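You operate a simulated robot arm through the tools that you are given. There is no shell and no other tool. Be economical: measure what you need, move in short steps, check, and stop when the job is done.

Carry out the task below with a simulated robot arm. There is one attempt and no reset: what you move stays moved.

TASK
Put one of the felt foot pads from the top of the small pine table on the yellow flat wiper.
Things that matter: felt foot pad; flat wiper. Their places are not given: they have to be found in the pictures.

It is judged by the outcome, as a careful person would: the job done as asked, and still so three seconds after it is handed in. It fails if anything else is knocked over, pushed out of place, dropped, spilled or broken.

THE ROBOT
A 7-joint arm with a two-finger parallel gripper, fixed in place. Base frame: the origin is at the foot of the arm, x ahead of it, y to its left, z up; the work surface is at about z = 750. Lengths are in mm, angles in degrees, forces in N, time in s.
With the tool pointing down near the work surface it reaches from about 300 to 680 mm from the base axis. Its first joint turns from -66.0 to 66.0 degrees. Payload 1.57 kg.
Tool frame: the origin (TCP) lies between the finger pads and is the grasp point; the fingertips stand 30 mm ahead of it; z points along the fingers, y is the line along which they close. The gripper opens to 110 mm. The fingers are 24 mm wide and 12 mm thick; the gripper's body (48 by 112 mm) begins 78 mm behind the TCP.
Orientation is that of the tool frame in the base frame, as a unit quaternion [x, y, z, w]. With the fingers straight down and closing along the base's y, the tool's x points along the base's -x, its y along +y and its z along -z.

THE INTERFACE
- The arm moves only by the tool servo_tool. Its argument "moves" is one flat list of numbers, 5 for each row, row after row: the shift along the tool's x, y, z in units of 400 mm (1.0 is 400 mm), then the turn about the tool's z in units of 180 degrees (1.0 is 180 degrees), then the opening in per cent of the stroke, from 0 (shut) to 100 (fully open). In form: [tx, ty, tz, yaw, fingers, tx, ty, tz, yaw, fingers, ...]. A call has 1 to 20 rows; each row is the pose to reach, as a shift and turn from the pose commanded when the call began, along the tool's axes at that moment. A call with a number of a shift or a turn outside -1 to 1 is refused whole. A row lasts 0.2 s, in which the tool goes at most 50 mm and 8.6 degrees; a call with a longer step from one row to the next is refused whole, and so is a gripper value outside its range. A pose out of reach is approached as far as the arm can. The call stops where the force on the tool passes 40 N (or 10 N more than at its start, if that is more) or the arm is blocked; 0.2 s more then pass. The fingers move at their own pace (about 108 mm/s each) and stop on an object; they squeeze with about 36 N. The grip force told is the motor's: it shows also when the fingers shut on nothing. Time passes only in rows, and 0.2 s behind the last, so rows that repeat a pose let the fingers close. It gives the time, the measured TCP pose, the force on the tool (base axes), the opening and the grip force at its end, in the units of the frame above (readings bear some noise).
- Cameras (640 x 400 px; columns grow to the right, rows downward): "scene" is fixed at [177.4, -414.6, 1388.4]; the picture's right is [0.57, -0.82, 0.00], its down [-0.59, -0.41, -0.69] and it looks along [0.57, 0.40, -0.72] (base axes); focal length 323 px, centre (320, 200). "wrist" rides on the gripper at [-36, 0, -80] in the tool frame; the picture's right is [0.00, -1.00, 0.00], its down [0.97, 0.00, -0.24] and it looks along [0.24, 0.00, 0.97] (tool axes); focal length 218 px, centre (320, 200).
- grab_frame(camera): a new picture of that camera. No time passes.
- pixel_to_xyz(camera, pixels): for up to 12 pixels [column, row] of the newest picture of that camera ("zoom" is the newest enlarged one), the place [x, y, z] in the base frame of the surface seen there, good to about 2 mm. No time passes.
- inspect(camera, box): a new picture of the part [left, top, right, bottom] of that camera's present view, enlarged. No time passes.
- finish_job(): hands the job in; it is judged then, once.

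Work in short steps. Measure before you move; look again where a grasp or a placing could have gone wrong, and mend it. You have 60 turns and 30 pictures in all, the two below and enlarged ones among them. Open the gripper and draw the arm clear of the work before you hand the job in, unless the task says otherwise; then end with one line.

The tools are called as a command line: name --argument value ..., lists and objects as JSON in quotes. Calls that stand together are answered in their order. servo_tool: Moves the arm, as the interface text tells. Its arguments: {"type":"object","properties":{"moves":{"type":"array","items":{"type":"number"}}},"required":["moves"]} The other tools are called the same way: grab_frame (camera) takes a picture; pixel_to_xyz (camera, pixels) gives the place of the surface under pixels of a picture; inspect (camera, box) takes an enlarged picture of a part of a camera's view; finish_job () hands the job in.

At the start:

```text
time: 0.0
tcp_pos: [422.8, -54.1, 1044.8]
orientation: [0.0, 1.0, 0.0, 0.001]
force: [-1.4, -0.3, 0.3]
grip_width: 110.0
grip_force: 0.1
```

scene: 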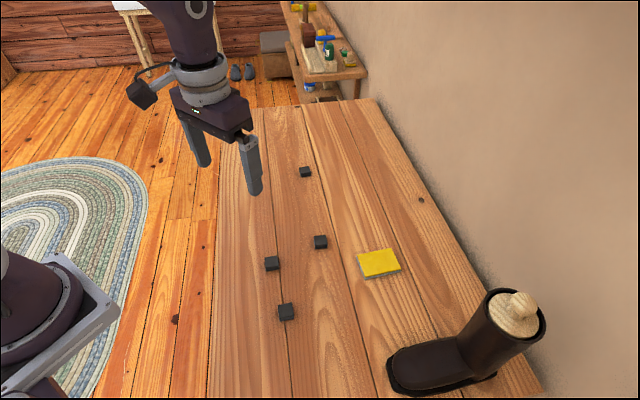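
wrist: 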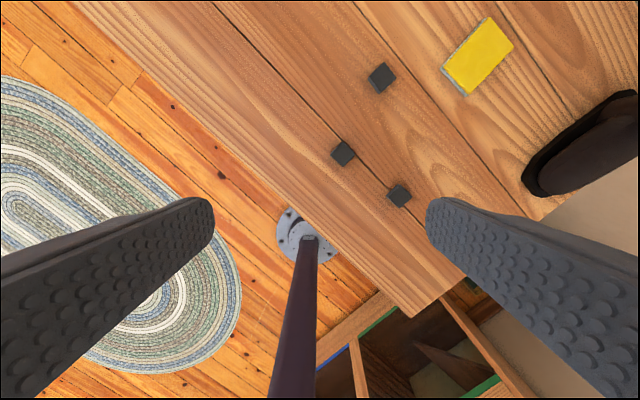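

The scene shows four dark pads and a yellow wiper at about (379,263). I'll enlarge that area to measure it.

inspect --camera "scene" --box '[240, 150, 432, 330]'

pixel_to_xyz --camera "scene" --pixels '[[305, 170], [320, 240], [271, 262], [286, 310], [358, 254], [391, 249], [401, 268], [366, 275], [379, 263], [300, 260], [340, 262]]'

```text
2.22 times, centred on (336, 240) of scene
```

zoom: 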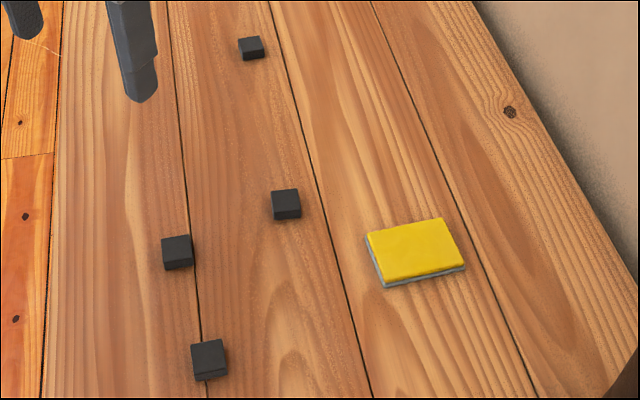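

```text
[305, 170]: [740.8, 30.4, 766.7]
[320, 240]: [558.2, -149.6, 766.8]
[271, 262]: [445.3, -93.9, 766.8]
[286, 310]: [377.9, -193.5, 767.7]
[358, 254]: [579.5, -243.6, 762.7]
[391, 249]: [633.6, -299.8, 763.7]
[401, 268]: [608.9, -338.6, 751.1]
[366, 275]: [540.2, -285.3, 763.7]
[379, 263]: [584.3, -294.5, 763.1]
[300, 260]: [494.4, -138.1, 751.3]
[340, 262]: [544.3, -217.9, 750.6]
```

Next I'll measure the corners of the top faces of the pad near zoom (177,250) and of the wiper.

pixel_to_xyz --camera "zoom" --pixels '[[164, 240], [188, 237], [191, 259], [167, 262], [177, 249], [370, 236], [441, 221], [461, 262], [387, 279], [415, 250], [285, 200]]'

inspect --camera "wrist" --box '[310, 20, 470, 220]'

```text
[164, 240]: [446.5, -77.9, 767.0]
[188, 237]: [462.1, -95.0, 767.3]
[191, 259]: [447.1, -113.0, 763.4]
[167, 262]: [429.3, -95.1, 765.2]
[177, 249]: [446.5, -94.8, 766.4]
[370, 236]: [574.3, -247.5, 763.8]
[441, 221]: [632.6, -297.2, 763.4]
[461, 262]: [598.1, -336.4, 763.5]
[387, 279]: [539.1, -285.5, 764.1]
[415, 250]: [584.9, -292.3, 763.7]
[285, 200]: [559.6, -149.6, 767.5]
```

```text
2.00 times, centred on (390, 120) of wrist
```

zoom: 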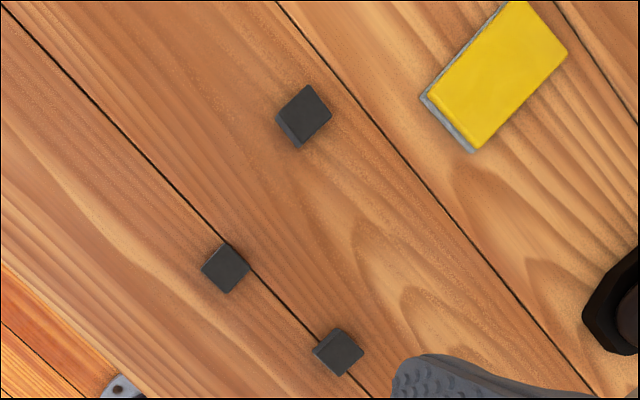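

The pad is a 25 mm square turned about 45°, centred near (446,-95) with its top at z 767. The wiper is centred near (586,-292), its top at z 763.7, with edges at about 45–49°. I'll hover above the pad, turned 45°.

servo_tool --moves '[-0.01, -0.017, 0.081, 0.0417, 60, -0.02, -0.034, 0.162, 0.0833, 60, -0.03, -0.051, 0.243, 0.125, 60, -0.04, -0.068, 0.324, 0.1667, 60, -0.05, -0.085, 0.405, 0.2083, 60, -0.0588, -0.1023, 0.487, 0.25, 60, -0.0588, -0.1023, 0.487, 0.25, 60]'

grab_frame --camera "wrist"

```text
time: 1.6
tcp_pos: [445.5, -94.8, 849.3]
orientation: [0.383, 0.924, 0.0, 0.001]
force: [-0.6, -0.5, -0.5]
grip_width: 65.7
grip_force: 0.1
```

```text
25 pictures are left
```

wrist: 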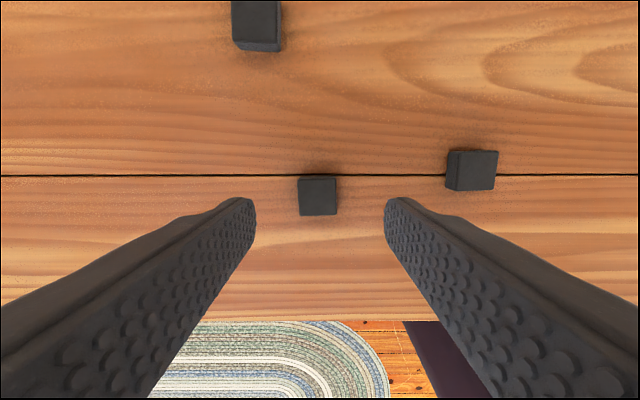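

The pad at (317,196) sits centred and square between the fingers. I'll lower to a TCP height of about 784.5 and close.

servo_tool --moves '[0, 0, 0.06, 0, 60, 0, 0, 0.11, 0, 60, 0, 0, 0.145, 0, 60, 0, 0, 0.163, 0, 60, 0, 0, 0.163, 0, 60, 0, 0, 0.163, 0, 0, 0, 0, 0.163, 0, 0, 0, 0, 0.163, 0, 0]'

grab_frame --camera "wrist"

```text
time: 3.4
tcp_pos: [446.1, -95.8, 785.1]
orientation: [0.383, 0.924, 0.0, 0.0]
force: [0.6, 0.0, 0.2]
grip_width: 26.8
grip_force: 35.8
```

```text
24 pictures are left
```

wrist: 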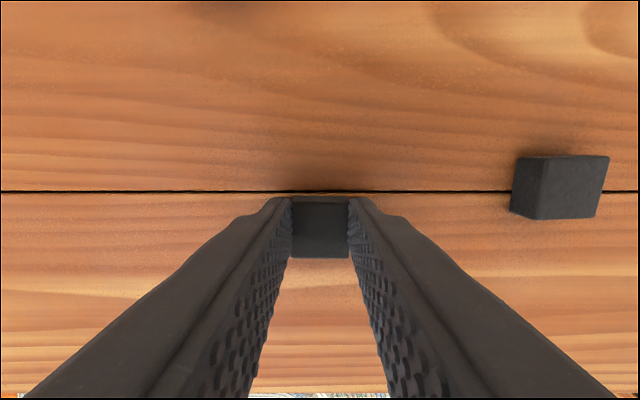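

The pad is held at 26.8 mm. Before carrying it across, I'll check the boot and wall clearance near the wiper while lifting.

servo_tool --moves '[0, 0, -0.05, 0, 0, 0, 0, -0.12, 0, 0, 0, 0, -0.2, 0, 0, 0, 0, -0.2, 0, 0]'

grab_frame --camera "scene"

pixel_to_xyz --camera "scene" --pixels '[[490, 300], [515, 305], [518, 295], [460, 345], [395, 355], [475, 330], [460, 210], [500, 265], [440, 245]]'

```text
time: 4.4
tcp_pos: [444.9, -96.6, 867.1]
orientation: [0.383, 0.924, 0.0, 0.0]
force: [-0.5, 0.6, 0.0]
grip_width: 26.2
grip_force: 35.6
```

```text
23 pictures are left
```

scene: 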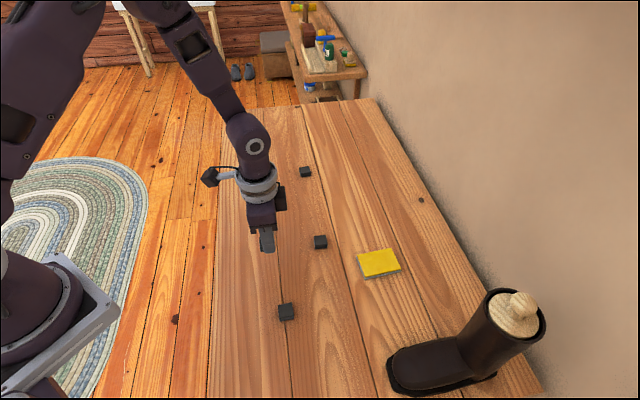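

```text
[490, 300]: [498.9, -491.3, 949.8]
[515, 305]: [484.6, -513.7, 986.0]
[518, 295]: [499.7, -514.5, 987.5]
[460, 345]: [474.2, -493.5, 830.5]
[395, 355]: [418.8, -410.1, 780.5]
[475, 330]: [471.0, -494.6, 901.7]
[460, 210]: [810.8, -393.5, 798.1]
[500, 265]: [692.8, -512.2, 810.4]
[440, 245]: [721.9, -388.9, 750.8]
```

The boot and wall are well clear. I'll carry the pad above the wiper centre at about (586,-292).

servo_tool --moves '[-0.06, -0.01, 0, 0, 0, -0.16, -0.027, 0, 0, 0, -0.26, -0.043, 0, 0, 0, -0.36, -0.06, 0, 0, 0, -0.46, -0.077, 0, 0, 0, -0.54, -0.09, 0, 0, 0, -0.594, -0.099, 0, 0, 0, -0.594, -0.099, 0, 0, 0]'

grab_frame --camera "wrist"

```text
time: 6.2
tcp_pos: [585.1, -292.7, 863.7]
orientation: [0.382, 0.924, 0.0, 0.0]
force: [0.3, -0.4, -0.3]
grip_width: 26.6
grip_force: 35.8
```

```text
22 pictures are left
```

wrist: 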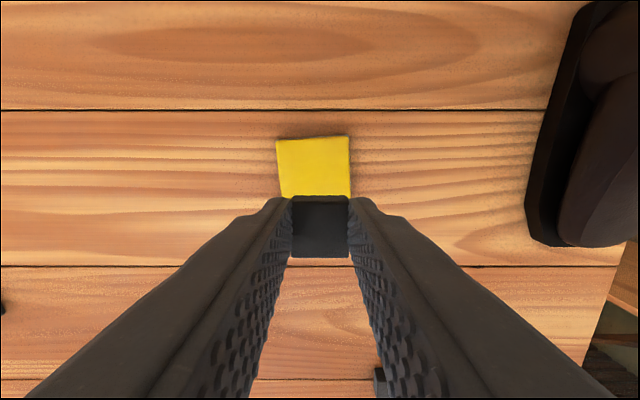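

The pad sits above the wiper, which shows at (315,168). I'll lower until just about touching; contact is expected at a TCP height of about 798.

servo_tool --moves '[0, 0, 0.05, 0, 0, 0, 0, 0.1, 0, 0, 0, 0, 0.14, 0, 0, 0, 0, 0.158, 0, 0, 0, 0, 0.163, 0, 0, 0, 0, 0.163, 0, 0]'

inspect --camera "scene" --box '[320, 200, 448, 290]'

grab_frame --camera "wrist"

```text
time: 7.6
tcp_pos: [586.4, -292.7, 799.6]
orientation: [0.382, 0.924, 0.0, -0.001]
force: [0.9, 0.2, -0.7]
grip_width: 26.5
grip_force: 36.2
```

```text
4.44 times, centred on (384, 245) of scene
```

zoom: 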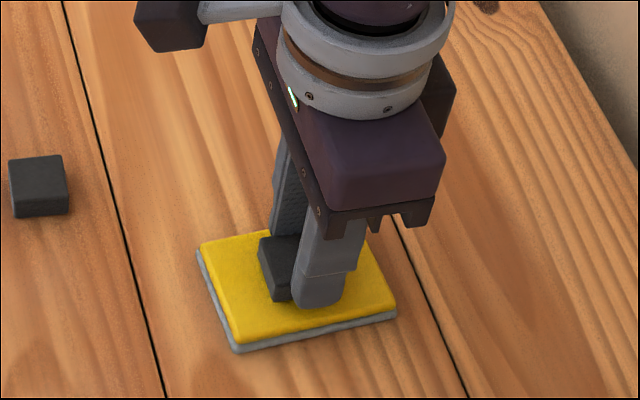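

```text
20 pictures are left
```

wrist: 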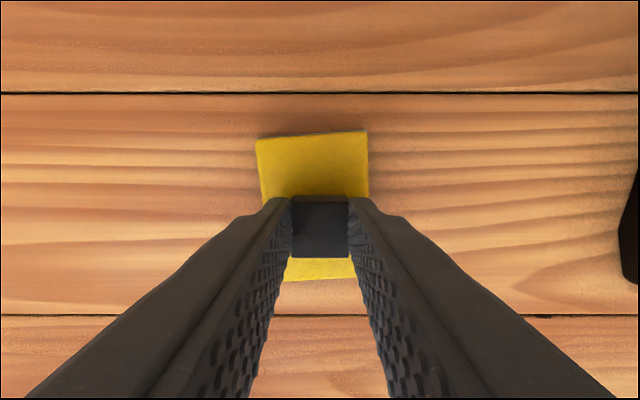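

The pad is centred over the wiper with no contact force yet. I'll lower 1 mm more and open gently.

servo_tool --moves '[0, 0, 0.0028, 0, 0, 0, 0, 0.0028, 0, 0, 0, 0, 0.0028, 0, 28, 0, 0, 0.0028, 0, 40, 0, 0, 0.0028, 0, 50, 0, 0, 0.0028, 0, 50]'

inspect --camera "scene" --box '[320, 200, 448, 290]'

```text
time: 9.0
tcp_pos: [586.1, -291.9, 800.1]
orientation: [0.383, 0.924, 0.0, 0.0]
force: [-0.5, -1.2, 0.2]
grip_width: 54.8
grip_force: 0.0
```

```text
4.44 times, centred on (384, 245) of scene
```

zoom: 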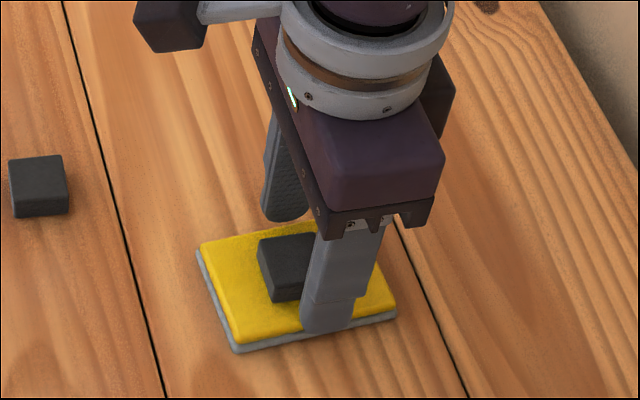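

The pad rests on the wiper and the fingers are clear of it. I'll withdraw straight up, then back.

servo_tool --moves '[0, 0, -0.05, 0, 50, 0, 0, -0.15, 0, 50, 0, 0, -0.25, 0, 50, 0, 0, -0.35, 0, 50, 0.1, 0, -0.4, 0, 50, 0.2, 0, -0.45, 0, 50, 0.3, 0, -0.5, 0, 50, 0.4, 0, -0.5, 0, 50, 0.4, 0, -0.5, 0, 50]'

grab_frame --camera "scene"

inspect --camera "scene" --box '[320, 200, 448, 290]'

```text
time: 11.0
tcp_pos: [473.1, -177.9, 999.2]
orientation: [0.383, 0.924, 0.0, 0.0]
force: [0.5, -1.0, 0.2]
grip_width: 54.9
grip_force: 0.1
```

```text
18 pictures are left
```

scene: 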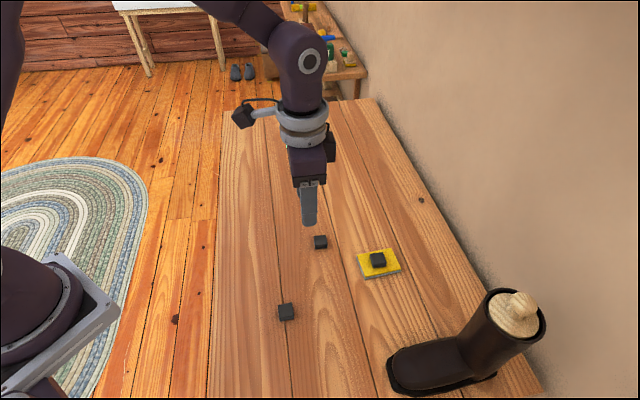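

```text
4.44 times, centred on (384, 245) of scene
```

zoom: 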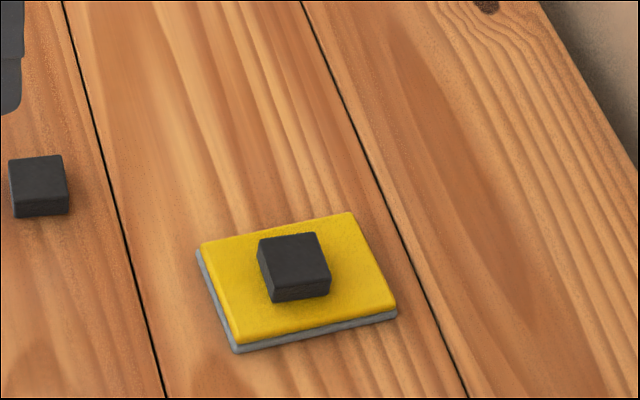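

The pad lies flat on the wiper, the wiper hasn't moved, and the arm is clear. I'm handing the job in.

finish_job

```text
The job is handed in.
```

One felt foot pad is on the yellow flat wiper, lying flat near its centre; the final pictures show nothing else moved, though the arm blocked the view of the farthest pad.
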